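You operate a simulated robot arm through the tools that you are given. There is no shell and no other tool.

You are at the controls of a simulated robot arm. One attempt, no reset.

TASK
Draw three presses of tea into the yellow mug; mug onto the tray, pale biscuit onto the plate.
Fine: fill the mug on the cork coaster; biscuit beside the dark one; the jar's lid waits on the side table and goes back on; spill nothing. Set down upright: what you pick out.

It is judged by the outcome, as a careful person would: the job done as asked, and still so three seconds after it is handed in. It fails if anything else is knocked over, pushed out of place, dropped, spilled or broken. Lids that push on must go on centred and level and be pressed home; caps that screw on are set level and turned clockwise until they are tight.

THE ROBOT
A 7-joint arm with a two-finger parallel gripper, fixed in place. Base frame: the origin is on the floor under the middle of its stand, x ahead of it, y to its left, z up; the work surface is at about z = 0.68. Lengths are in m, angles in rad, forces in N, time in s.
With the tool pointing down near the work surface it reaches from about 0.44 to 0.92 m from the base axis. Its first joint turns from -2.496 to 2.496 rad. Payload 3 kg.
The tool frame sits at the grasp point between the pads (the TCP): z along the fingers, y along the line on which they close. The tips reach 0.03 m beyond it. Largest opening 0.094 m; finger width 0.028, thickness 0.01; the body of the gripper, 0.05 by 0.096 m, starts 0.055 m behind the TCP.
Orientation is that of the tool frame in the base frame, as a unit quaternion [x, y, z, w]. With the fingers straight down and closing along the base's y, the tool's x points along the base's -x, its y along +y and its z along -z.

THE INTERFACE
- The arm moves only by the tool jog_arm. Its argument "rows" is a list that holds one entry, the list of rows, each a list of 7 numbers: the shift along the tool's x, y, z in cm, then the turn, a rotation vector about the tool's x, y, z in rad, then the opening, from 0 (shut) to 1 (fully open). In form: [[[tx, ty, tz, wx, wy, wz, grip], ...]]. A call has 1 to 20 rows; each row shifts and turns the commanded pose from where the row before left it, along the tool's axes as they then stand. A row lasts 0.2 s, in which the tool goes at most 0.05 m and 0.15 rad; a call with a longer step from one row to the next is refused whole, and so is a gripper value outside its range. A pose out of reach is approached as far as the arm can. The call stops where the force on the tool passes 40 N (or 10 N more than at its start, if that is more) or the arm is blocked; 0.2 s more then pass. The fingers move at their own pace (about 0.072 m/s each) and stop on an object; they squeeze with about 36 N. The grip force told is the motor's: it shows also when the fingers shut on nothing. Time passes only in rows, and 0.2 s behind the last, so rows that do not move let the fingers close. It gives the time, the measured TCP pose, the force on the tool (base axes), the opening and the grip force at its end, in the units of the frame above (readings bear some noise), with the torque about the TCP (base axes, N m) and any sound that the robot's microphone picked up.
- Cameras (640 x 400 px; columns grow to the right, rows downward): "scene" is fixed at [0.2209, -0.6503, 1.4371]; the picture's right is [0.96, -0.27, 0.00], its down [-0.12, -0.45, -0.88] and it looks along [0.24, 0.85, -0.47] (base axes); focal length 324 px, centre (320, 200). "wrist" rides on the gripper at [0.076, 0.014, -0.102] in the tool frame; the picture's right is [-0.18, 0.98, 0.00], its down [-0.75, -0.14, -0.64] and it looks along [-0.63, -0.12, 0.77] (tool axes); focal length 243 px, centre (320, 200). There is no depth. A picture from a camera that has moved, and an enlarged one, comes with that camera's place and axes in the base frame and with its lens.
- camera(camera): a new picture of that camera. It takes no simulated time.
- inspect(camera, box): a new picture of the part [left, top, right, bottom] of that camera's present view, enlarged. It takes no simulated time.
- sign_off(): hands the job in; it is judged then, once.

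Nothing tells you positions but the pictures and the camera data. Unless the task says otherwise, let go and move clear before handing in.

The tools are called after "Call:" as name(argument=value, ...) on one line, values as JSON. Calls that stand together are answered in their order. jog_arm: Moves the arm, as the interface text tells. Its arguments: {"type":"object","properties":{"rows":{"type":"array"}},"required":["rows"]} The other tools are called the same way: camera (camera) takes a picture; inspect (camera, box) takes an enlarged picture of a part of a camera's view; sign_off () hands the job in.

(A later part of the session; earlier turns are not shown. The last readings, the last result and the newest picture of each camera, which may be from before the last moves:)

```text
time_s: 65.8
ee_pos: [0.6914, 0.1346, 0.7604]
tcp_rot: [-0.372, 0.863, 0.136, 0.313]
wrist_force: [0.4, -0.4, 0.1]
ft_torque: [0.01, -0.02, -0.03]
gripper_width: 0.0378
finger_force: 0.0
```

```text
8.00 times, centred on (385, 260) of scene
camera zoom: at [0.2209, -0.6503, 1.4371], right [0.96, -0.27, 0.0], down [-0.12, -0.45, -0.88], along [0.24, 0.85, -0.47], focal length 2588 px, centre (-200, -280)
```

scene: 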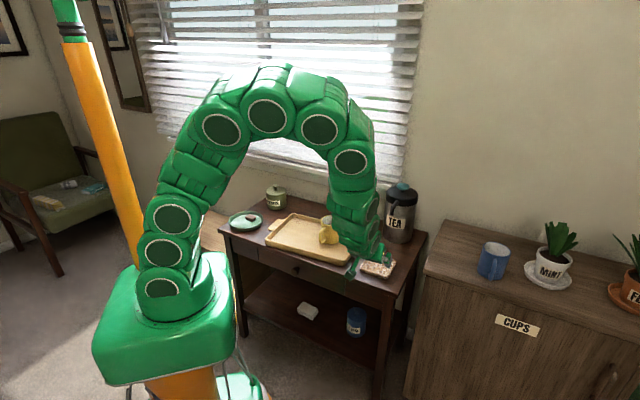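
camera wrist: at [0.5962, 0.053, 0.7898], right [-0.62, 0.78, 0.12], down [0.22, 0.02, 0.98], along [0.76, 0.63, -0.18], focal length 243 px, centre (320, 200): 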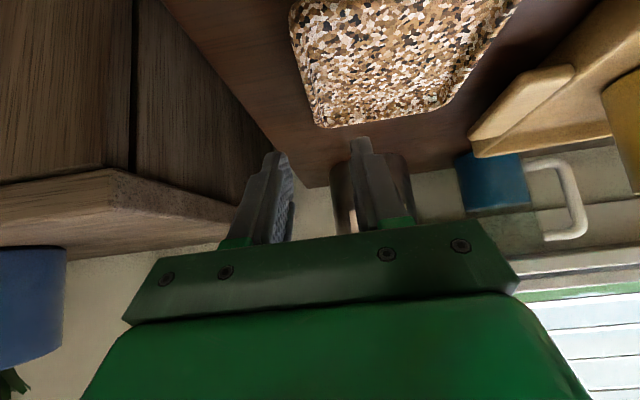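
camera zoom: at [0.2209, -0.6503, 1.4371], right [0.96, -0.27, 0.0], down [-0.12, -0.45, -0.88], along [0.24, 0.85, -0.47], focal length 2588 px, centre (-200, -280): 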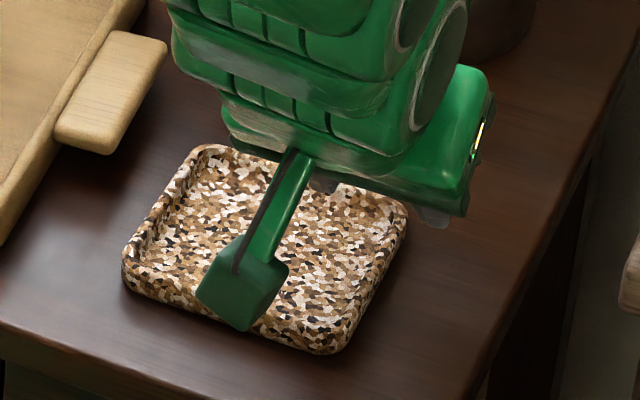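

The lip is lined up midway between the fingers. Lowering to just at lip-top height.

Call:
jog_arm(rows=[[[0.82, 0, 0.98, 0, 0, 0, 0.4], [0.82, 0, 0.98, 0, 0, 0, 0.4], [0.7, 0, 0.83, 0, 0, 0, 0.4], [0, 0, 0, 0, 0, 0, 0.4]]])

Call:
inspect(camera="wrist", box=[210, 0, 450, 240])

Call:
inspect(camera="scene", box=[360, 235, 420, 280])

```text
time_s: 66.8
ee_pos: [0.6917, 0.1354, 0.7242]
tcp_rot: [-0.372, 0.863, 0.135, 0.314]
wrist_force: [0.0, 0.1, -0.3]
ft_torque: [0.0, 0.0, -0.02]
gripper_width: 0.0376
finger_force: 0.1
```

```text
1.67 times, centred on (330, 120) of wrist
camera zoom: at [0.5964, 0.0544, 0.7539], right [-0.62, 0.78, 0.12], down [0.22, 0.02, 0.98], along [0.76, 0.63, -0.18], focal length 404 px, centre (303, 333)
```

zoom: 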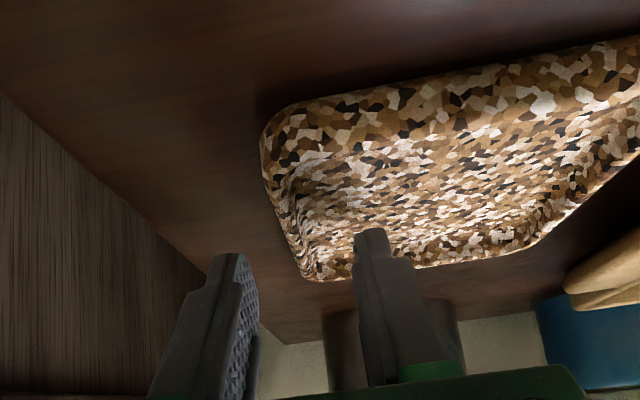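

```text
8.89 times, centred on (390, 258) of scene
camera zoom: at [0.2209, -0.6503, 1.4371], right [0.96, -0.27, 0.0], down [-0.12, -0.45, -0.88], along [0.24, 0.85, -0.47], focal length 2876 px, centre (-302, -311)
```

zoom: 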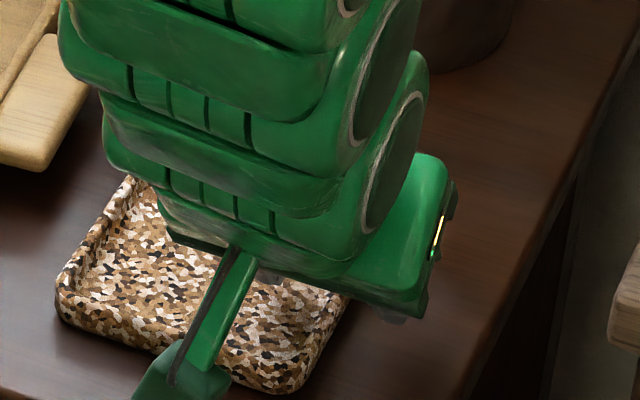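

The fingers straddle the right lip. Lowering a few more millimetres and watching the force.

Call:
jog_arm(rows=[[[0.19, 0, 0.23, 0, 0, 0, 0.4], [0.19, 0, 0.23, 0, 0, 0, 0.4], [0, 0, 0, 0, 0, 0, 0.4]]])

Call:
inspect(camera="wrist", box=[210, 0, 450, 240])

```text
time_s: 67.6
ee_pos: [0.6923, 0.1349, 0.7188]
tcp_rot: [-0.372, 0.864, 0.134, 0.313]
wrist_force: [-0.1, -0.3, 0.4]
ft_torque: [0.02, -0.01, -0.04]
gripper_width: 0.0379
finger_force: 0.0
```

```text
1.67 times, centred on (330, 120) of wrist
camera zoom: at [0.5965, 0.0534, 0.7479], right [-0.62, 0.78, 0.12], down [0.22, 0.02, 0.98], along [0.76, 0.63, -0.18], focal length 404 px, centre (303, 333)
```

zoom: 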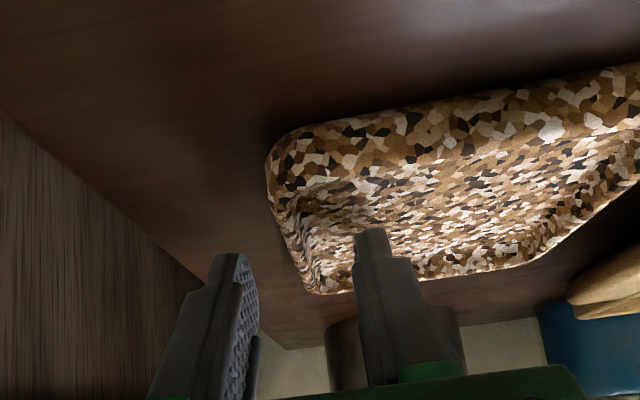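

Call:
jog_arm(rows=[[[0.16, 0, 0.19, 0, 0, 0, 0.4], [0.1, 0, 0.115, 0, 0, 0, 0.4], [0, 0, 0, 0, 0, 0, 0.4]]])

Call:
inspect(camera="wrist", box=[210, 0, 450, 240])

```text
time_s: 68.1
ee_pos: [0.692, 0.1351, 0.7168]
tcp_rot: [-0.373, 0.862, 0.135, 0.315]
wrist_force: [-7.3, -3.4, 21.5]
ft_torque: [0.4, 0.41, 0.27]
gripper_width: 0.0392
finger_force: 1.5
stopped in row 2: the force on the tool passed its limit at 47 N (the readings are from after the stop); the commanded pose is now the measured one
```

```text
1.67 times, centred on (330, 120) of wrist
camera zoom: at [0.5976, 0.0532, 0.7467], right [-0.62, 0.78, 0.12], down [0.21, 0.02, 0.98], along [0.76, 0.63, -0.18], focal length 404 px, centre (303, 333)
```

zoom: 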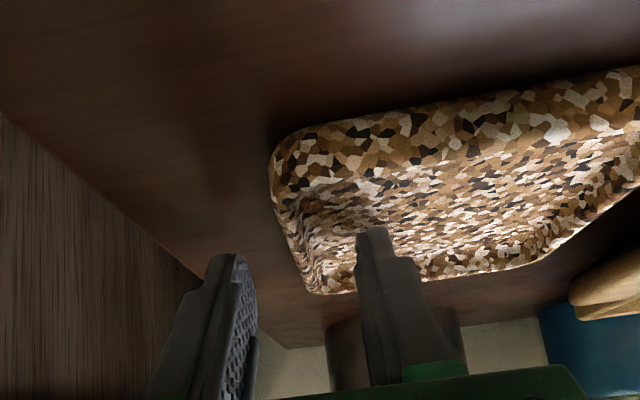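

The inner fingertip touched the recess floor. I'll raise about 1.5 mm and then close on the lip.

Call:
jog_arm(rows=[[[-0.1, 0, -0.12, 0, 0, 0, 0.4], [0, 0, 0, 0, 0, 0, 0.4]]])

Call:
jog_arm(rows=[[[0, 0, 0, 0, 0, 0, 0.25], [0, 0, 0, 0, 0, 0, 0.15], [0, 0, 0, 0, 0, 0, 0], [0, 0, 0, 0, 0, 0, 0]]])

Call:
inspect(camera="wrist", box=[210, 0, 450, 240])

Call:
inspect(camera="scene", box=[350, 235, 420, 285])

```text
time_s: 68.7
ee_pos: [0.6935, 0.1356, 0.7177]
tcp_rot: [-0.372, 0.863, 0.135, 0.315]
wrist_force: [-1.0, 1.1, 2.6]
ft_torque: [0.1, 0.06, -0.02]
gripper_width: 0.0384
finger_force: 0.5
```

```text
time_s: 69.7
ee_pos: [0.6941, 0.135, 0.7176]
tcp_rot: [-0.372, 0.862, 0.134, 0.316]
wrist_force: [0.1, -2.3, 7.2]
ft_torque: [-0.03, 0.03, -0.05]
gripper_width: 0.0037
finger_force: 35.4
```

```text
1.67 times, centred on (330, 120) of wrist
camera zoom: at [0.5976, 0.0532, 0.7477], right [-0.62, 0.78, 0.12], down [0.21, 0.02, 0.98], along [0.76, 0.63, -0.18], focal length 404 px, centre (303, 333)
```

zoom: 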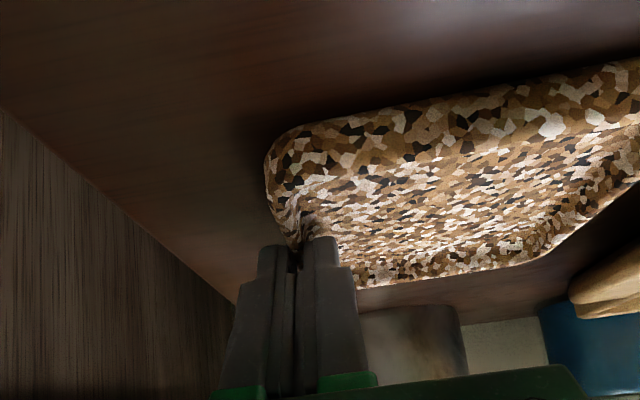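

```text
8.00 times, centred on (385, 260) of scene
camera zoom: at [0.2209, -0.6503, 1.4371], right [0.96, -0.27, 0.0], down [-0.12, -0.45, -0.88], along [0.24, 0.85, -0.47], focal length 2588 px, centre (-200, -280)
```

zoom: 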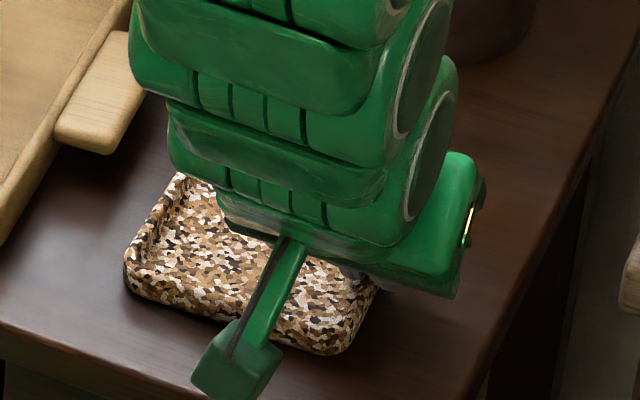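

The lip is gripped at 3.7 mm. I'll lift slightly and check that the coaster follows.

Call:
jog_arm(rows=[[[-0.13, 0, -0.153, 0, 0, 0, 0], [-0.13, 0, -0.153, 0, 0, 0, 0], [0, 0, 0, 0, 0, 0, 0]]])

Call:
inspect(camera="wrist", box=[210, 0, 450, 240])

Call:
inspect(camera="scene", box=[350, 235, 420, 285])

```text
time_s: 70.5
ee_pos: [0.6935, 0.1346, 0.7225]
tcp_rot: [-0.372, 0.863, 0.134, 0.315]
wrist_force: [0.3, 0.4, -0.7]
ft_torque: [-0.03, 0.0, -0.01]
gripper_width: 0.0035
finger_force: 35.8
```

```text
1.67 times, centred on (330, 120) of wrist
camera zoom: at [0.5979, 0.0527, 0.7515], right [-0.62, 0.78, 0.12], down [0.21, 0.02, 0.98], along [0.76, 0.63, -0.18], focal length 404 px, centre (303, 333)
```

zoom: 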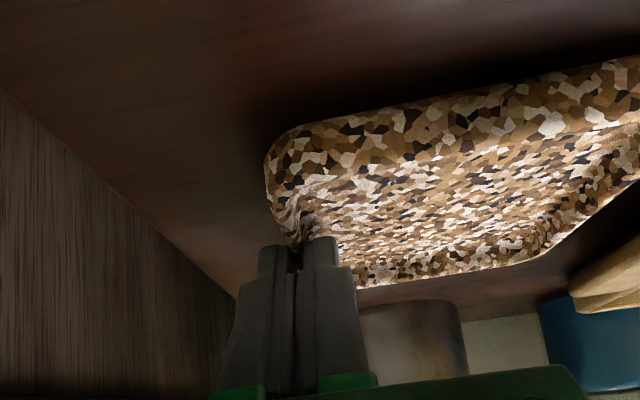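

```text
8.00 times, centred on (385, 260) of scene
camera zoom: at [0.2209, -0.6503, 1.4371], right [0.96, -0.27, 0.0], down [-0.12, -0.45, -0.88], along [0.24, 0.85, -0.47], focal length 2588 px, centre (-200, -280)
```

zoom: 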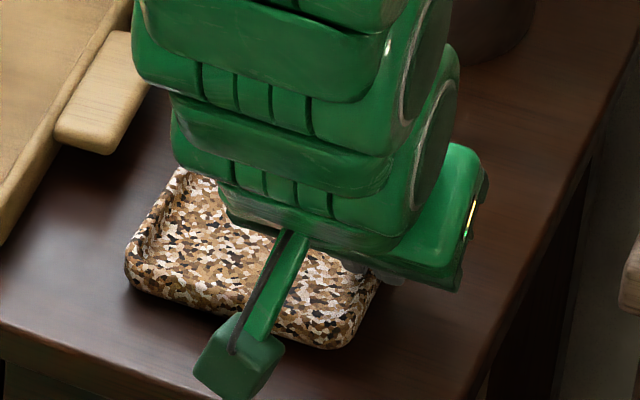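

The coaster follows the gripper. I'll carry it back along (0.080, 0.086).

Call:
jog_arm(rows=[[[-0.6, 0.005, 0.5, 0, 0, 0, 0], [-1.1, 0.01, 0.92, 0, 0, 0, 0], [-1.1, 0.01, 0.92, 0, 0, 0, 0], [-1.1, 0.01, 0.92, 0, 0, 0, 0], [-1.1, 0.01, 0.92, 0, 0, 0, 0], [-1.1, 0.01, 0.92, 0, 0, 0, 0], [-1.1, 0.01, 0.92, 0, 0, 0, 0], [-1.1, 0.01, 0.92, 0, 0, 0, 0], [-0.7, 0.01, 0.59, 0, 0, 0, 0], [0, 0, 0, 0, 0, 0, 0]]])

Call:
inspect(camera="scene", box=[320, 170, 440, 275])

Call:
camera(camera="wrist")

```text
time_s: 72.7
ee_pos: [0.7738, 0.2213, 0.7214]
tcp_rot: [-0.372, 0.863, 0.134, 0.315]
wrist_force: [-0.7, 1.3, -1.8]
ft_torque: [-0.01, -0.01, -0.02]
gripper_width: 0.0036
finger_force: 35.7
```

```text
3.81 times, centred on (380, 222) of scene
camera zoom: at [0.2209, -0.6503, 1.4371], right [0.96, -0.27, 0.0], down [-0.12, -0.45, -0.88], along [0.24, 0.85, -0.47], focal length 1233 px, centre (91, 114)
```

zoom: 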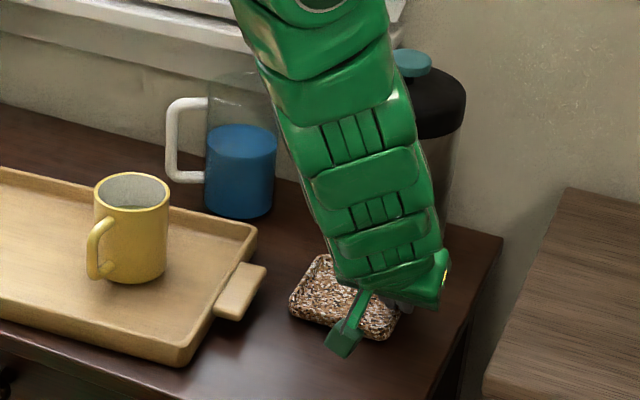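

```text
taken
camera wrist: at [0.6784, 0.1392, 0.7514], right [-0.62, 0.78, 0.12], down [0.21, 0.02, 0.98], along [0.76, 0.63, -0.18], focal length 243 px, centre (320, 200)
```

wrist: 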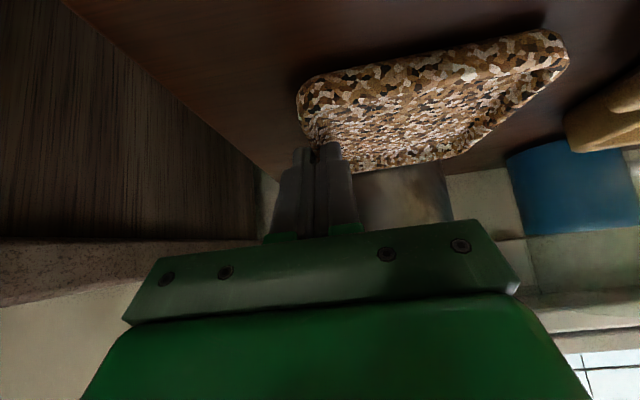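

The coaster is almost exactly back. Lowering it to the table and releasing so I can compare with the original picture.

Call:
jog_arm(rows=[[[0.12, 0, 0.145, 0, 0, 0, 0], [0.12, 0, 0.145, 0, 0, 0, 0], [0, 0, 0, 0, 0, 0, 0]]])

Call:
inspect(camera="scene", box=[320, 170, 440, 275])

```text
time_s: 73.5
ee_pos: [0.774, 0.221, 0.7183]
tcp_rot: [-0.372, 0.863, 0.134, 0.316]
wrist_force: [0.4, 0.0, -0.5]
ft_torque: [0.02, 0.0, -0.02]
gripper_width: 0.0037
finger_force: 36.4
```

```text
3.81 times, centred on (380, 222) of scene
camera zoom: at [0.2209, -0.6503, 1.4371], right [0.96, -0.27, 0.0], down [-0.12, -0.45, -0.88], along [0.24, 0.85, -0.47], focal length 1233 px, centre (91, 114)
```

zoom: 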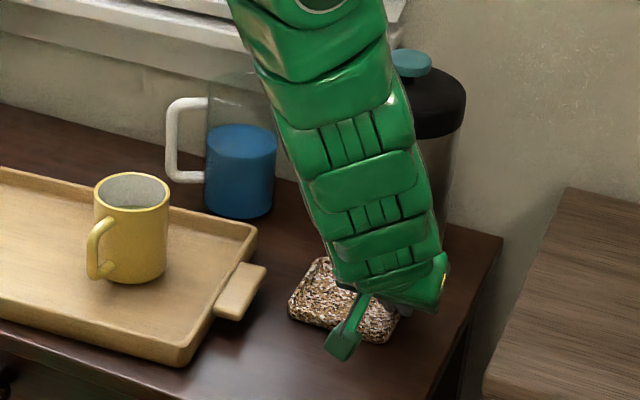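

It's within a few millimetres. Compared with the first picture it sits about 4 mm too far in, so I'll nudge it back, settle it down and release.

Call:
jog_arm(rows=[[[0.306, 0, -0.257, 0, 0, 0, 0], [0, 0, 0, 0, 0, 0, 0], [0.064, 0, 0.077, 0, 0, 0, 0], [0, 0, 0, 0, 0, 0, 0]]])

Call:
inspect(camera="scene", box=[320, 170, 440, 275])

```text
time_s: 74.5
ee_pos: [0.771, 0.2185, 0.7175]
tcp_rot: [-0.372, 0.863, 0.135, 0.315]
wrist_force: [-2.1, 2.2, 7.9]
ft_torque: [0.01, 0.06, 0.01]
gripper_width: 0.0035
finger_force: 35.9
```

```text
3.81 times, centred on (380, 222) of scene
camera zoom: at [0.2209, -0.6503, 1.4371], right [0.96, -0.27, 0.0], down [-0.12, -0.45, -0.88], along [0.24, 0.85, -0.47], focal length 1233 px, centre (91, 114)
```

zoom: 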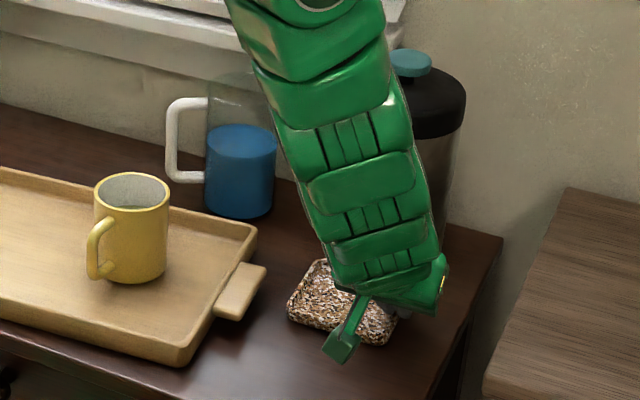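

The coaster now matches its original outline. Opening the fingers a little and lifting straight out.

Call:
jog_arm(rows=[[[0, 0, 0, 0, 0, 0, 0.2], [0, 0, 0, 0, 0, 0, 0.3], [0, 0, 0, 0, 0, 0, 0.3], [-0.64, 0, -0.77, 0, 0, 0, 0.3], [-0.96, 0, -1.15, 0, 0, 0, 0.3], [0, 0, -2.5, 0, 0, 0, 0.3], [0, 0, -3.5, 0, 0, 0, 0.3], [0, 0, -4, 0, 0, 0, 0.3], [0, 0, -4, 0, 0, 0, 0.3], [0, 0, 0, 0, 0, 0, 0.3]]])

Call:
inspect(camera="scene", box=[320, 170, 440, 275])

Call:
camera(camera="wrist")

```text
time_s: 76.7
ee_pos: [0.7103, 0.1533, 0.8516]
tcp_rot: [-0.373, 0.862, 0.136, 0.315]
wrist_force: [0.0, 0.2, 0.4]
ft_torque: [-0.01, -0.01, 0.03]
gripper_width: 0.0283
finger_force: 0.0
```

```text
3.81 times, centred on (380, 222) of scene
camera zoom: at [0.2209, -0.6503, 1.4371], right [0.96, -0.27, 0.0], down [-0.12, -0.45, -0.88], along [0.24, 0.85, -0.47], focal length 1233 px, centre (91, 114)
```

zoom: 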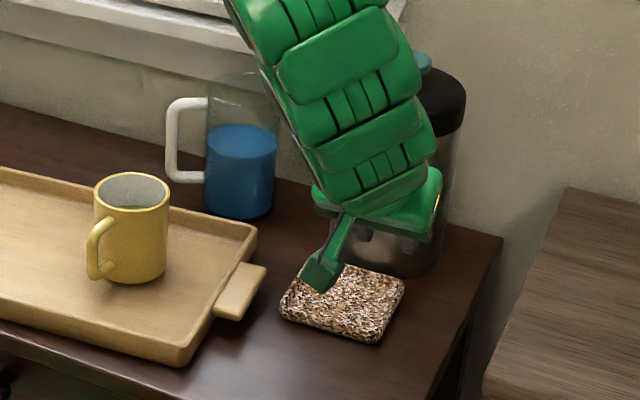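

```text
taken
camera wrist: at [0.6136, 0.0714, 0.8816], right [-0.62, 0.78, 0.12], down [0.21, 0.02, 0.98], along [0.76, 0.63, -0.18], focal length 243 px, centre (320, 200)
```

wrist: 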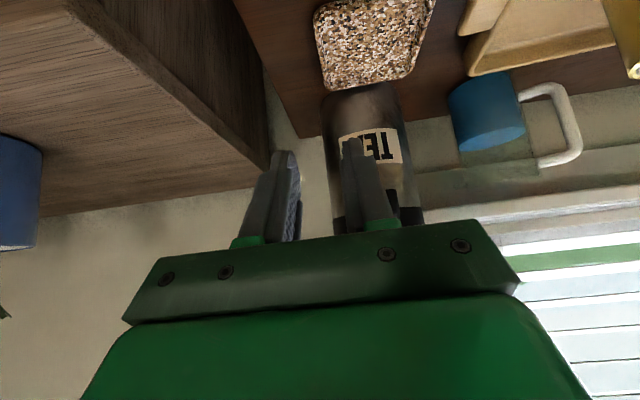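

On opening, the inner finger dragged the coaster about 6 mm to the left. I'll correct that by nudging the right lip from inside with closed fingers.

Call:
jog_arm(rows=[[[0.87, 1.8, 2.96, 0, 0, 0, 0], [0.87, 1.8, 2.96, 0, 0, 0, 0], [0, 0, 2.8, 0, 0, 0, 0], [0, 0, 2.8, 0, 0, 0, 0], [0, 0, 2.6, 0, 0, 0, 0], [0, 0, 0, 0, 0, 0, 0]]])

Call:
inspect(camera="wrist", box=[210, 0, 450, 240])

Call:
inspect(camera="scene", box=[320, 170, 440, 275])

```text
time_s: 78.1
ee_pos: [0.735, 0.2322, 0.7318]
tcp_rot: [-0.37, 0.863, 0.134, 0.316]
wrist_force: [0.0, 0.2, -0.7]
ft_torque: [-0.01, -0.02, 0.0]
gripper_width: 0.0
finger_force: 33.1
```

```text
1.67 times, centred on (330, 120) of wrist
camera zoom: at [0.6394, 0.1511, 0.7612], right [-0.62, 0.78, 0.12], down [0.21, 0.02, 0.98], along [0.76, 0.63, -0.18], focal length 404 px, centre (303, 333)
```

zoom: 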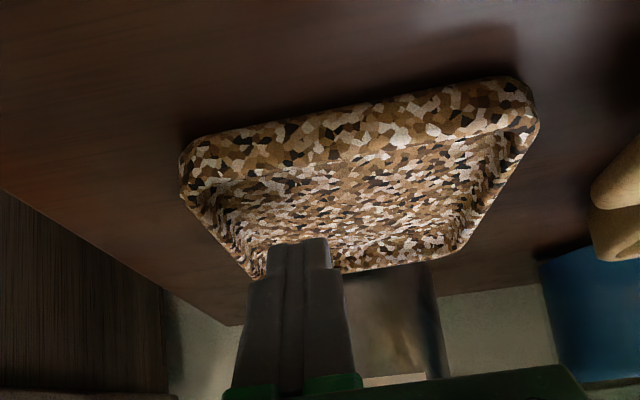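

```text
3.81 times, centred on (380, 222) of scene
camera zoom: at [0.2209, -0.6503, 1.4371], right [0.96, -0.27, 0.0], down [-0.12, -0.45, -0.88], along [0.24, 0.85, -0.47], focal length 1233 px, centre (91, 114)
```

zoom: 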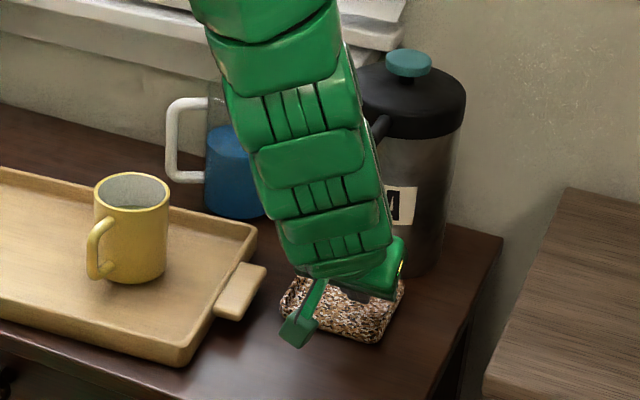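

Call:
jog_arm(rows=[[[-0.8, 0, 0.675, 0, 0, 0, 0], [-0.8, 0, 0.675, 0, 0, 0, 0], [0.43, 0, 0.51, 0, 0, 0, 0], [0.36, 0, 0.43, 0, 0, 0, 0], [0, 0, 0, 0, 0, 0, 0]]])

Call:
inspect(camera="wrist", box=[210, 0, 450, 240])

```text
time_s: 79.3
ee_pos: [0.7494, 0.2478, 0.7181]
tcp_rot: [-0.372, 0.862, 0.136, 0.315]
wrist_force: [0.0, 0.3, 0.5]
ft_torque: [0.0, -0.03, 0.02]
gripper_width: 0.0
finger_force: 32.9
```

```text
1.67 times, centred on (330, 120) of wrist
camera zoom: at [0.654, 0.1671, 0.748], right [-0.62, 0.78, 0.12], down [0.21, 0.02, 0.98], along [0.76, 0.63, -0.18], focal length 404 px, centre (303, 333)
```

zoom: 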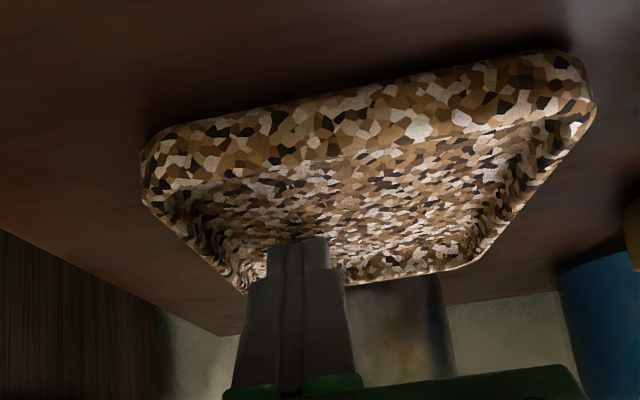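

Tips are inside the recess without contact. Moving right 2.4 cm to bring the lip to its place.

Call:
jog_arm(rows=[[[0, -0.6, 0, 0, 0, 0, 0], [0, -0.6, 0, 0, 0, 0, 0], [0, -0.6, 0, 0, 0, 0, 0], [0, -0.4, 0, 0, 0, 0, 0], [0, -0.2, 0, 0, 0, 0, 0], [0, 0, 0, 0, 0, 0, 0]]])

Call:
inspect(camera="scene", box=[320, 170, 440, 275])

Call:
inspect(camera="wrist", box=[210, 0, 450, 240])

```text
time_s: 80.7
ee_pos: [0.7681, 0.2328, 0.7182]
tcp_rot: [-0.372, 0.862, 0.135, 0.316]
wrist_force: [0.9, 2.2, 3.0]
ft_torque: [0.11, -0.05, 0.05]
gripper_width: 0.0
finger_force: 33.1
```

```text
3.81 times, centred on (380, 222) of scene
camera zoom: at [0.2209, -0.6503, 1.4371], right [0.96, -0.27, 0.0], down [-0.12, -0.45, -0.88], along [0.24, 0.85, -0.47], focal length 1233 px, centre (91, 114)
```

zoom: 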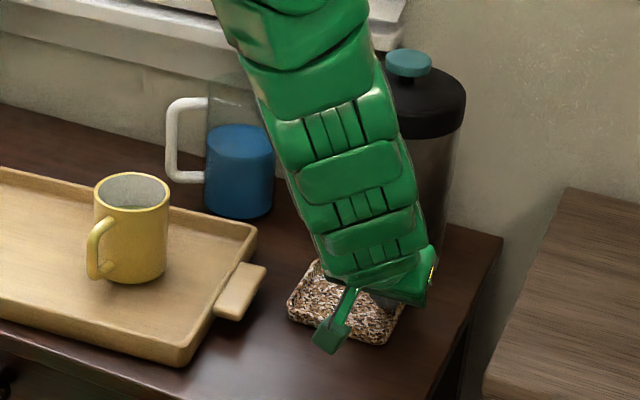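

```text
1.67 times, centred on (330, 120) of wrist
camera zoom: at [0.6722, 0.1513, 0.7473], right [-0.62, 0.78, 0.12], down [0.21, 0.02, 0.98], along [0.76, 0.63, -0.18], focal length 404 px, centre (303, 333)
```

zoom: 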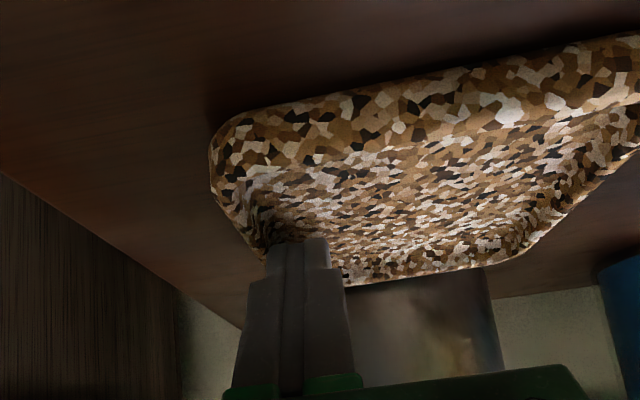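

The coaster's outline matches the first picture now. Backing off the lip slightly, then up and away.

Call:
jog_arm(rows=[[[-0.1, 0.3, -0.12, 0, 0, 0, 0], [-0.64, 0, -0.77, 0, 0, 0, 0], [-1.28, 0, -1.53, 0, 0, 0, 0], [0, 0, -3, 0, 0, 0, 0], [0, 0, -4, 0, 0, 0, 0], [0, 0, -4, 0, 0, 0, 0], [-1.5, 0, -4, 0, 0, 0, 0], [-2, 0, -3.5, 0, 0, 0, 0], [0, 0, 0, 0, 0, 0, 0]]])

Call:
inspect(camera="scene", box=[320, 170, 440, 275])

Call:
camera(camera="scene")

```text
time_s: 82.7
ee_pos: [0.703, 0.1669, 0.9142]
tcp_rot: [-0.372, 0.863, 0.135, 0.314]
wrist_force: [0.3, 0.4, -0.5]
ft_torque: [0.01, -0.03, 0.0]
gripper_width: 0.0
finger_force: 32.9
```

```text
3.81 times, centred on (380, 222) of scene
camera zoom: at [0.2209, -0.6503, 1.4371], right [0.96, -0.27, 0.0], down [-0.12, -0.45, -0.88], along [0.24, 0.85, -0.47], focal length 1233 px, centre (91, 114)
```

zoom: 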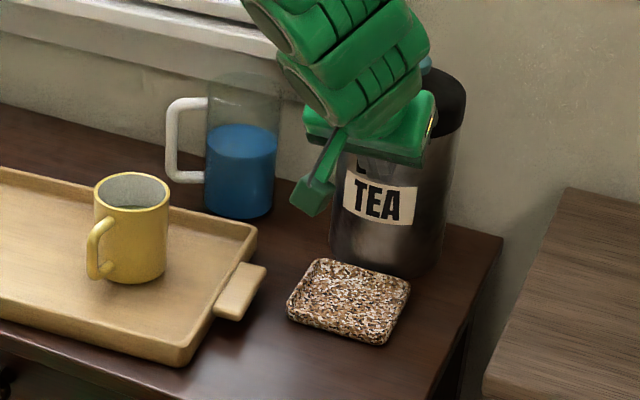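

```text
taken
```

scene: 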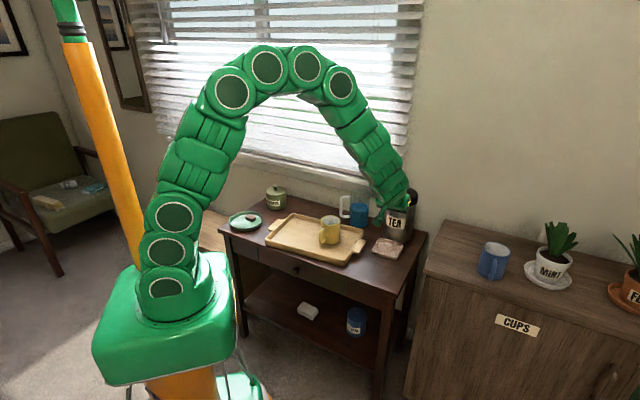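

The coaster is back exactly where it was, and the pot is unmoved. Now for the biscuits: I'll rise, turn the tool vertical and move over to the jar and plate side for a good look.

Call:
jog_arm(rows=[[[-2.57, 0, -3.06, 0, 0, 0, 0], [-2.57, 0, -3.06, 0, 0, 0, 0.5], [0, 0, 0, 0, 0.1396, 0, 1], [0, 0, 0, 0, 0.1396, 0, 1], [0, 0, 0, 0, 0.1396, 0, 1], [0, 0, 0, 0, 0.1396, 0, 1], [0, 0, 0, 0, 0.1396, 0, 1], [0, 0, 0, 0, 0, 0, 1]]])

```text
time_s: 84.5
ee_pos: [0.7027, 0.167, 0.9943]
tcp_rot: [-0.395, 0.919, -0.002, 0.002]
wrist_force: [0.3, 0.9, -0.4]
ft_torque: [0.0, -0.01, 0.01]
gripper_width: 0.0939
finger_force: 0.1
```

Call:
jog_arm(rows=[[[0.1, 3.97, 0.06, 0, 0, 0, 1], [0.1, 3.97, 0.06, 0, 0, 0, 1], [0.1, 3.97, 0.06, 0, 0, 0, 1], [0.1, 3.97, 0.06, 0, 0, 0, 1], [0.1, 3.97, 0.06, 0, 0, 0, 1], [0.1, 3.97, 0.06, 0, 0, 0, 1], [0.1, 3.97, 0.06, 0, 0, 0, 1], [0.1, 3.97, 0.06, 0, 0, 0, 1], [0.1, 3.97, 0.06, 0, 0, 0, 1], [0.1, 3.97, 0.06, 0, 0, 0, 1], [0.1, 3.97, 0.06, 0, 0, 0, 1], [0.1, 3.97, 0.06, 0, 0, 0, 1], [0.1, 3.97, 0.06, 0, 0, 0, 1], [0.1, 3.97, 0.06, 0, 0, 0, 1], [0.1, 3.97, 0.06, 0, 0, 0, 1], [0, 0, 0, 0, 0, 0, 1]]])

Call:
camera(camera="wrist")

Call:
camera(camera="scene")

```text
time_s: 87.9
ee_pos: [0.2784, 0.5176, 0.9666]
tcp_rot: [-0.383, 0.924, 0.003, -0.011]
wrist_force: [0.7, 0.0, 0.3]
ft_torque: [0.05, -0.03, 0.0]
gripper_width: 0.094
finger_force: 0.1
out of reach, approached as far as the arm can: row 14, 15
```

```text
taken
camera wrist: at [0.2174, 0.4734, 1.0706], right [-0.57, 0.82, 0.01], down [0.65, 0.44, 0.63], along [0.51, 0.36, -0.78], focal length 243 px, centre (320, 200)
```

wrist: 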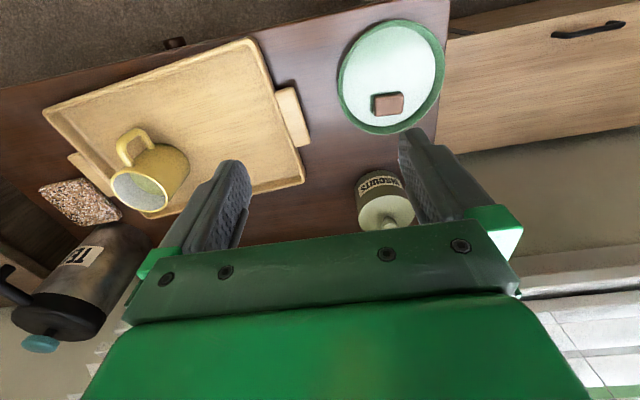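

```text
taken
```

scene: 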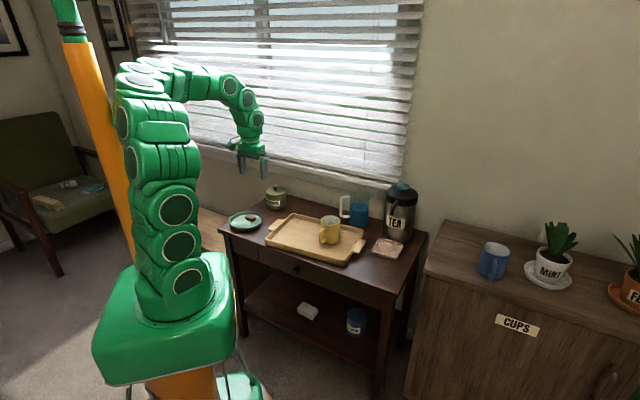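

I can see the jar and the plate well. I'll zoom in on both.

Call:
inspect(camera="wrist", box=[320, 10, 460, 140])

Call:
inspect(camera="wrist", box=[330, 150, 440, 240])

Call:
inspect(camera="scene", box=[215, 175, 305, 245])

```text
3.08 times, centred on (390, 75) of wrist
camera zoom: at [0.2174, 0.4734, 1.0706], right [-0.57, 0.82, 0.01], down [0.65, 0.44, 0.63], along [0.51, 0.36, -0.78], focal length 746 px, centre (105, 585)
```

zoom: 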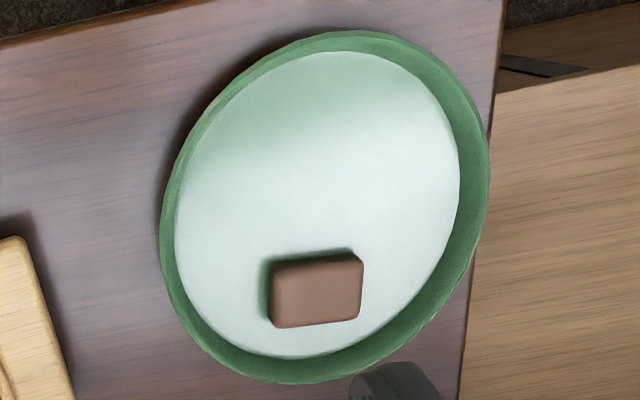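

```text
4.44 times, centred on (385, 195) of wrist
camera zoom: at [0.2174, 0.4734, 1.0706], right [-0.57, 0.82, 0.01], down [0.65, 0.44, 0.63], along [0.51, 0.36, -0.78], focal length 1078 px, centre (31, 222)
```

zoom: 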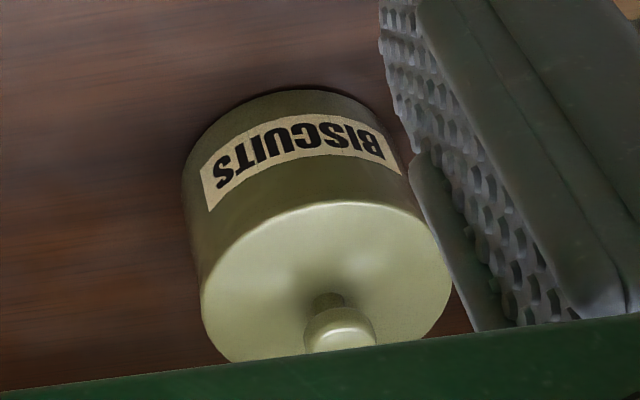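

```text
5.71 times, centred on (260, 210) of scene
camera zoom: at [0.2209, -0.6503, 1.4371], right [0.96, -0.27, 0.0], down [-0.12, -0.45, -0.88], along [0.24, 0.85, -0.47], focal length 1849 px, centre (663, 143)
```

zoom: 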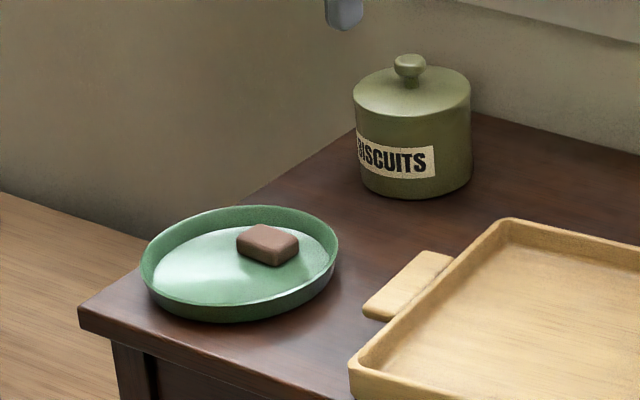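

The jar's knob head is at about (0.388, 0.738, 0.777) and is 2.8 cm wide. The dark biscuit is at (0.254, 0.633) on the plate, whose centre is near (0.224, 0.607). I'll move partway toward the jar, back inside reach, and check that the tool is vertical.

Call:
jog_arm(rows=[[[-2.5, -0.5, 0.2, 0, 0, 0, 1], [-2.5, -0.5, 0.2, 0, 0, 0, 1], [-2.5, -0.5, 0.2, 0, 0, 0, 1], [-2.5, -0.5, 0.2, 0, 0, 0, 1], [0, 0, 0, 0, 0, 0, 1]]])

```text
time_s: 89.1
ee_pos: [0.308, 0.5262, 0.977]
tcp_rot: [-0.397, 0.918, -0.002, 0.003]
wrist_force: [0.4, -0.4, -0.2]
ft_torque: [-0.02, 0.0, 0.0]
gripper_width: 0.0938
finger_force: 0.1
out of reach, approached as far as the arm can: row 1, 2, 3, 4
```

Call:
jog_arm(rows=[[[0, 0, 0, 0, 0, 0, 1], [0, 0, 0, 0, 0, 0, 1]]])

Call:
camera(camera="scene")

```text
time_s: 89.7
ee_pos: [0.3099, 0.5265, 0.9765]
tcp_rot: [-0.396, 0.918, 0.0, 0.002]
wrist_force: [0.1, 1.0, 0.4]
ft_torque: [0.02, 0.01, 0.0]
gripper_width: 0.0939
finger_force: 0.0
```

```text
taken
```

scene: 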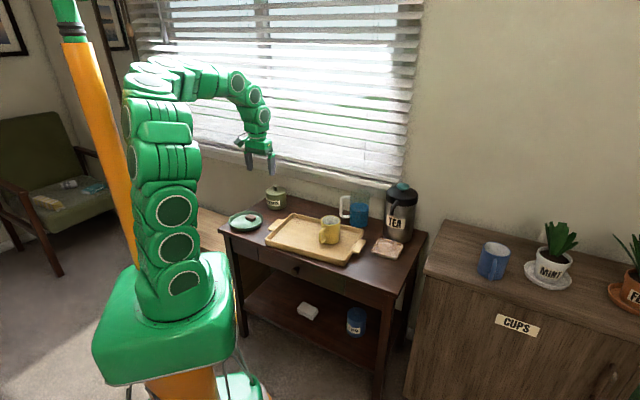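

The commanded pose is synced again. Moving outward and down to above the jar's knob.

Call:
jog_arm(rows=[[[-2.96, 1.27, 1.0, 0, 0, 0, 1], [-2.96, 1.27, 1.0, 0, 0, 0, 1], [-2.96, 1.27, 1.0, 0, 0, 0, 1], [-2.96, 1.27, 1.0, 0, 0, 0, 1], [-2.96, 1.27, 1.0, 0, 0, 0, 1], [-2.96, 1.27, 1.0, 0, 0, 0, 1], [-2.96, 1.27, 1.0, 0, 0, 0, 1], [0, 0, 0, 0, 0, 0, 1]]])

Call:
camera(camera="wrist")

Call:
camera(camera="scene")

```text
time_s: 91.5
ee_pos: [0.3578, 0.5343, 0.9062]
tcp_rot: [-0.397, 0.918, 0.002, 0.002]
wrist_force: [1.2, 0.8, -0.1]
ft_torque: [0.02, 0.01, -0.01]
gripper_width: 0.094
finger_force: 0.0
out of reach, approached as far as the arm can: row 1, 2, 3, 4, 5, 6, 7
```

```text
taken
camera wrist: at [0.2948, 0.487, 1.0085], right [-0.59, 0.81, 0.0], down [0.62, 0.45, 0.65], along [0.52, 0.38, -0.76], focal length 243 px, centre (320, 200)
```

wrist: 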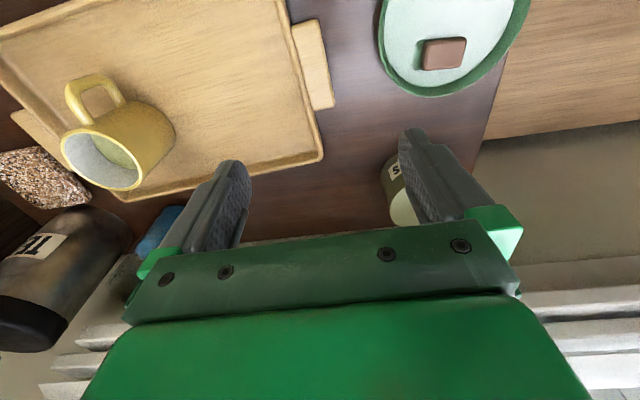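

```text
taken
```

scene: 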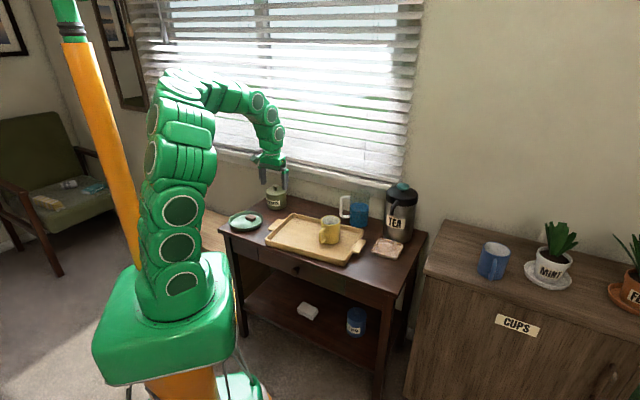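

The arm stalls near y≈0.53, probably because a wrist joint is near its limit with this yaw. I'll turn the tool back towards yaw 0, which was fine at the start, and try again.

Call:
jog_arm(rows=[[[0, 0, 0, 0, 0, 0.1355, 1], [0, 0, 0, 0, 0, 0.1355, 1], [0, 0, 0, 0, 0, 0.1355, 1], [0, 0, 0, 0, 0, 0.1355, 1], [0, 0, 0, 0, 0, 0.1355, 1], [0, 0, 0, 0, 0, 0.1355, 1], [0, 0, 0, 0, 0, 0, 1]]])

```text
time_s: 93.1
ee_pos: [0.3559, 0.3172, 0.8423]
tcp_rot: [0.003, 1.0, 0.007, -0.002]
wrist_force: [0.4, 0.7, -0.1]
ft_torque: [0.03, -0.03, -0.01]
gripper_width: 0.094
finger_force: 0.0
out of reach, approached as far as the arm can: row 1, 2, 3, 4, 5, 6
```

The arm drifted unexpectedly while turning. I need to see where everything is before moving again.

Call:
camera(camera="scene")

Call:
camera(camera="wrist")

Call:
inspect(camera="scene", box=[210, 170, 430, 290])

```text
taken
```

scene: 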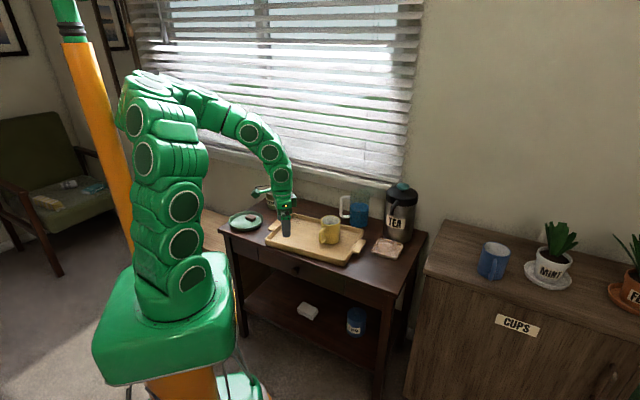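

```text
taken
camera wrist: at [0.2798, 0.33, 0.9459], right [0.19, 0.98, 0.01], down [0.76, -0.15, 0.64], along [0.63, -0.11, -0.77], focal length 243 px, centre (320, 200)
```

wrist: 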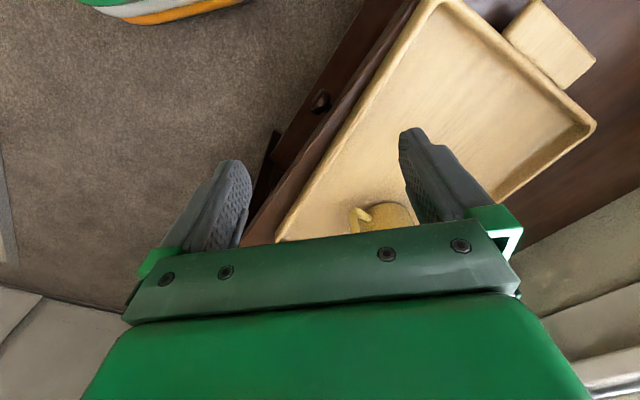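

```text
2.91 times, centred on (320, 230) of scene
camera zoom: at [0.2209, -0.6503, 1.4371], right [0.96, -0.27, 0.0], down [-0.12, -0.45, -0.88], along [0.24, 0.85, -0.47], focal length 941 px, centre (320, 113)
```

zoom: 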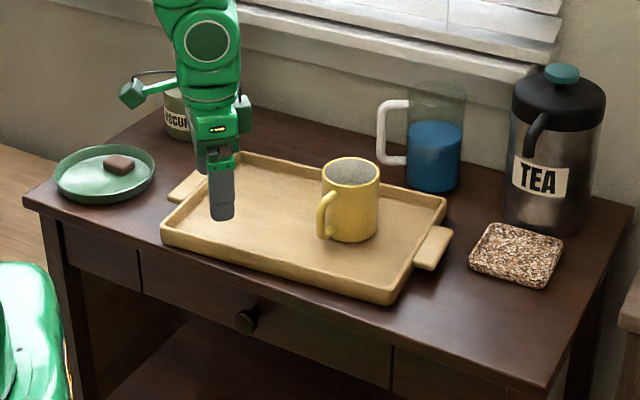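

Nothing was touched. I'll go up and outward in small steps, towards the known-good starting pose, to unfold the arm.

Call:
jog_arm(rows=[[[-1.0, 0, -3.0, 0, 0, 0, 1], [-1.0, 0, -3.0, 0, 0, 0, 1], [-1.0, 0, -3.0, 0, 0, 0, 1], [-1.0, 0, -3.0, 0, 0, 0, 1], [0, 0, 0, 0, 0, 0, 1]]])

```text
time_s: 94.3
ee_pos: [0.3985, 0.2628, 0.9334]
tcp_rot: [0.011, 1.0, -0.003, -0.011]
wrist_force: [0.3, -0.3, -0.4]
ft_torque: [0.0, 0.03, 0.0]
gripper_width: 0.094
finger_force: 0.0
out of reach, approached as far as the arm can: row 1, 2, 3, 4
```

Call:
jog_arm(rows=[[[-3.0, 1.0, -0.5, 0, 0, 0, 1], [-3.0, 1.0, -0.5, 0, 0, 0, 1], [-3.0, 1.0, -0.5, 0, 0, 0, 1], [-3.0, 1.0, -0.5, 0, 0, 0, 1], [-3.0, 1.0, -0.5, 0, 0, 0, 1], [0, 0, 0, 0, 0, 0, 1]]])

Call:
camera(camera="scene")

```text
time_s: 95.7
ee_pos: [0.5201, 0.2463, 0.9496]
tcp_rot: [-0.004, 1.0, 0.004, 0.003]
wrist_force: [-0.2, 0.6, -0.9]
ft_torque: [-0.01, -0.05, -0.02]
gripper_width: 0.0941
finger_force: 0.1
out of reach, approached as far as the arm can: row 1, 2, 3, 4, 5
```

```text
taken
```

scene: 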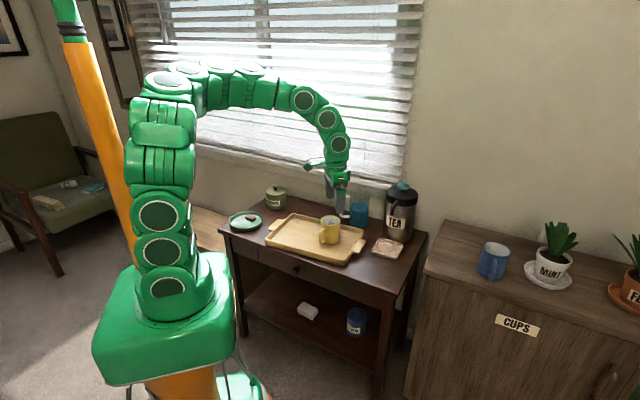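

The arm has twisted at the elbow. I'll extend it outward and up, where the redundancy resolves, to get back to a natural configuration.

Call:
jog_arm(rows=[[[-3.0, 0, -1.5, 0, 0, 0, 1], [-3.0, 0, -1.5, 0, 0, 0, 1], [-3.0, 0, -1.5, 0, 0, 0, 1], [-3.0, 0, -1.5, 0, 0, 0, 1], [-3.0, 0, -1.5, 0, 0, 0, 1], [-3.0, 0, -1.5, 0, 0, 0, 1], [0, 0, 0, 0, 0, 0, 1]]])

Call:
camera(camera="scene")

```text
time_s: 97.3
ee_pos: [0.5276, 0.2406, 0.9541]
tcp_rot: [-0.003, 1.0, 0.003, 0.002]
wrist_force: [0.5, -0.4, 0.0]
ft_torque: [0.03, -0.02, -0.01]
gripper_width: 0.0938
finger_force: 0.1
out of reach, approached as far as the arm can: row 1, 2, 3, 4, 5, 6
```

```text
taken
```

scene: 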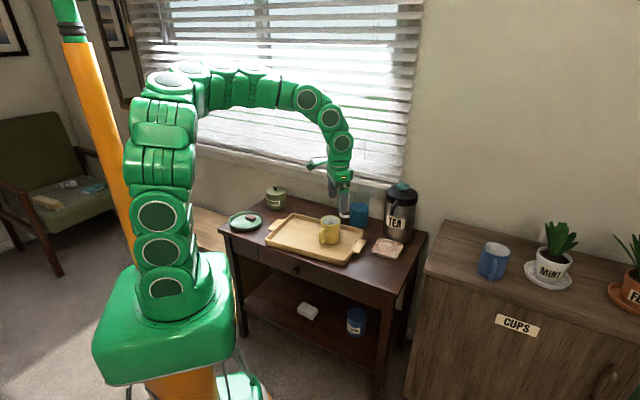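

Yaw 0 is the binding limit in this posture. I'll turn the yaw back positive to regain freedom.

Call:
jog_arm(rows=[[[0, 0, 0, 0, 0, -0.14, 1], [0, 0, 0, 0, 0, -0.14, 1], [0, 0, 0, 0, 0, -0.14, 1], [0, 0, 0, 0, 0, -0.14, 1], [0, 0, 0, 0, 0, -0.14, 1], [0, 0, 0, 0, 0, -0.14, 1], [0, 0, 0, 0, 0, 0, 1]]])

Call:
camera(camera="scene")

```text
time_s: 98.9
ee_pos: [0.5267, 0.2413, 0.9531]
tcp_rot: [-0.409, 0.913, 0.0, 0.002]
wrist_force: [-0.6, 0.5, -0.1]
ft_torque: [-0.03, -0.01, -0.02]
gripper_width: 0.0938
finger_force: 0.0
```

```text
taken
```

scene: 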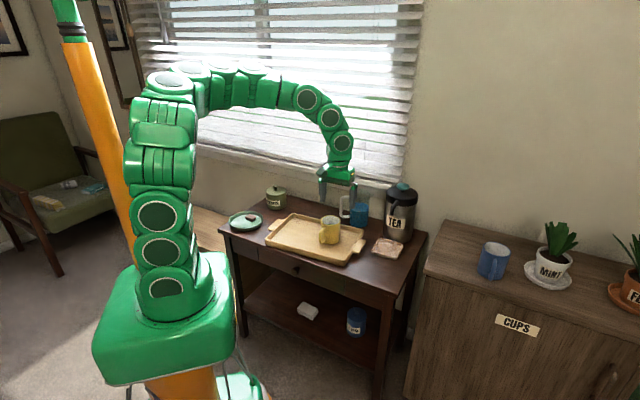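

The limit is clear now, so the tool yaw must grow along with the arm's azimuth. I'll move toward the jar while turning the yaw further, checking on the way.

Call:
jog_arm(rows=[[[-2.32, 3.62, 0, 0, 0, -0.0495, 1], [-2.49, 3.5, 0, 0, 0, -0.0495, 1], [-2.67, 3.37, 0, 0, 0, -0.0495, 1], [-2.83, 3.24, 0, 0, 0, -0.0495, 1], [-2.99, 3.09, 0, 0, 0, -0.0495, 1], [-3.14, 2.94, 0, 0, 0, -0.0495, 1], [0, 0, 0, 0, 0, 0, 1]]])

Call:
camera(camera="scene")

```text
time_s: 100.5
ee_pos: [0.4566, 0.491, 0.9524]
tcp_rot: [-0.539, 0.842, -0.001, 0.001]
wrist_force: [0.0, 0.7, 0.3]
ft_torque: [-0.01, 0.06, -0.02]
gripper_width: 0.0941
finger_force: 0.0
```

```text
taken
```

scene: 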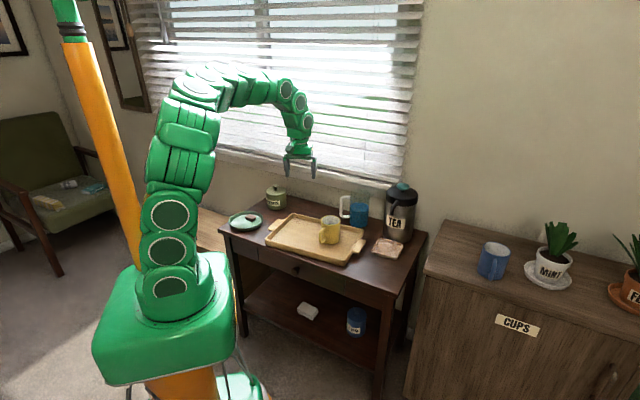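

That works with no reach warnings. Continuing toward the jar.

Call:
jog_arm(rows=[[[-3.28, 2.78, 0, 0, 0, -0.0495, 1], [-3.41, 2.62, 0, 0, 0, -0.0495, 1], [-3.54, 2.45, 0, 0, 0, -0.0495, 1], [0, 0, 0, 0, 0, -0.0495, 1], [0, 0, 0, 0, 0, -0.0495, 1], [0, 0, 0, 0, 0, 0, 1]]])

Call:
camera(camera="wrist")

Call:
camera(camera="scene")

```text
time_s: 101.9
ee_pos: [0.4228, 0.6147, 0.9527]
tcp_rot: [-0.639, 0.769, -0.002, 0.001]
wrist_force: [-0.2, 0.5, 0.2]
ft_torque: [0.02, -0.02, 0.04]
gripper_width: 0.0939
finger_force: 0.0
```

```text
taken
camera wrist: at [0.3951, 0.5414, 1.056], right [-0.93, 0.36, 0.0], down [0.27, 0.72, 0.64], along [0.23, 0.6, -0.77], focal length 243 px, centre (320, 200)
```

wrist: 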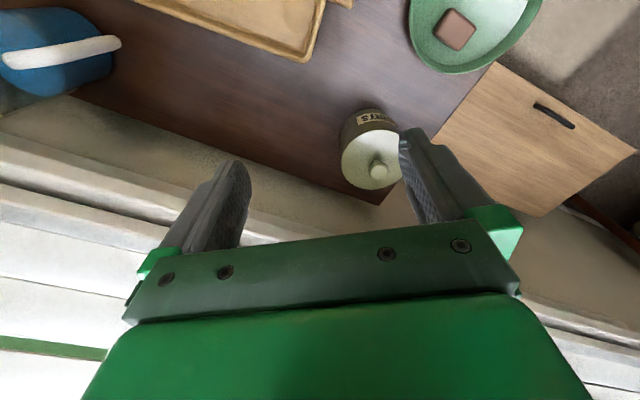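

```text
taken
```

scene: 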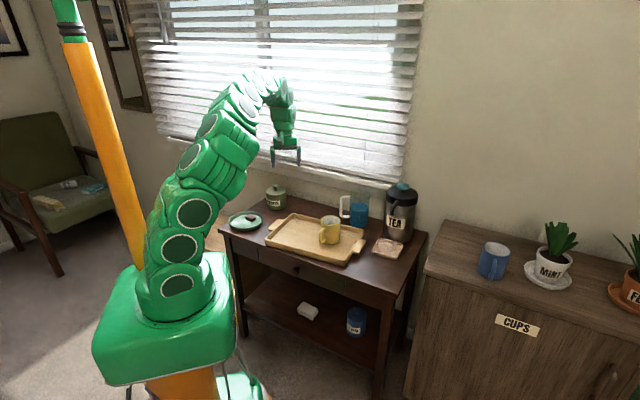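

I'm near the jar and the posture is healthy. I'll take a close look at the jar and lid.

Call:
inspect(camera="wrist", box=[320, 90, 420, 210])

Call:
inspect(camera="wrist", box=[400, 0, 560, 100])

```text
3.33 times, centred on (370, 150) of wrist
camera zoom: at [0.3951, 0.5414, 1.056], right [-0.93, 0.36, 0.0], down [0.27, 0.72, 0.64], along [0.23, 0.6, -0.77], focal length 809 px, centre (153, 367)
```

zoom: 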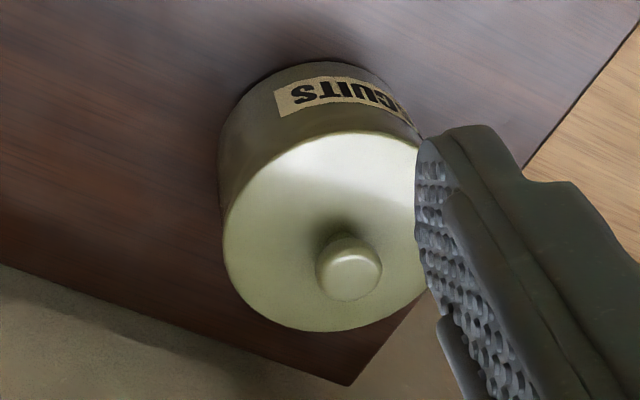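

```text
4.00 times, centred on (480, 50) of wrist
camera zoom: at [0.3951, 0.5414, 1.056], right [-0.93, 0.36, 0.0], down [0.27, 0.72, 0.64], along [0.23, 0.6, -0.77], focal length 970 px, centre (-320, 800)
```

zoom: 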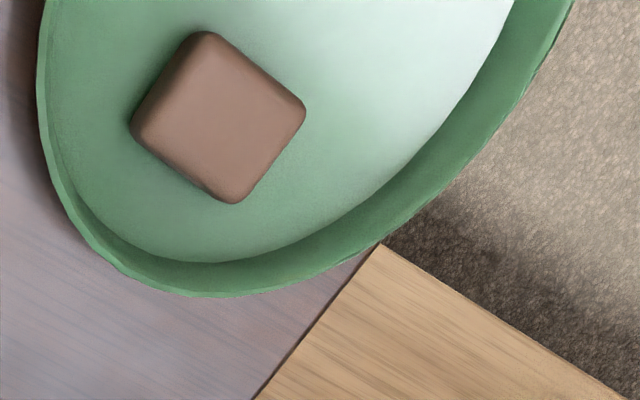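

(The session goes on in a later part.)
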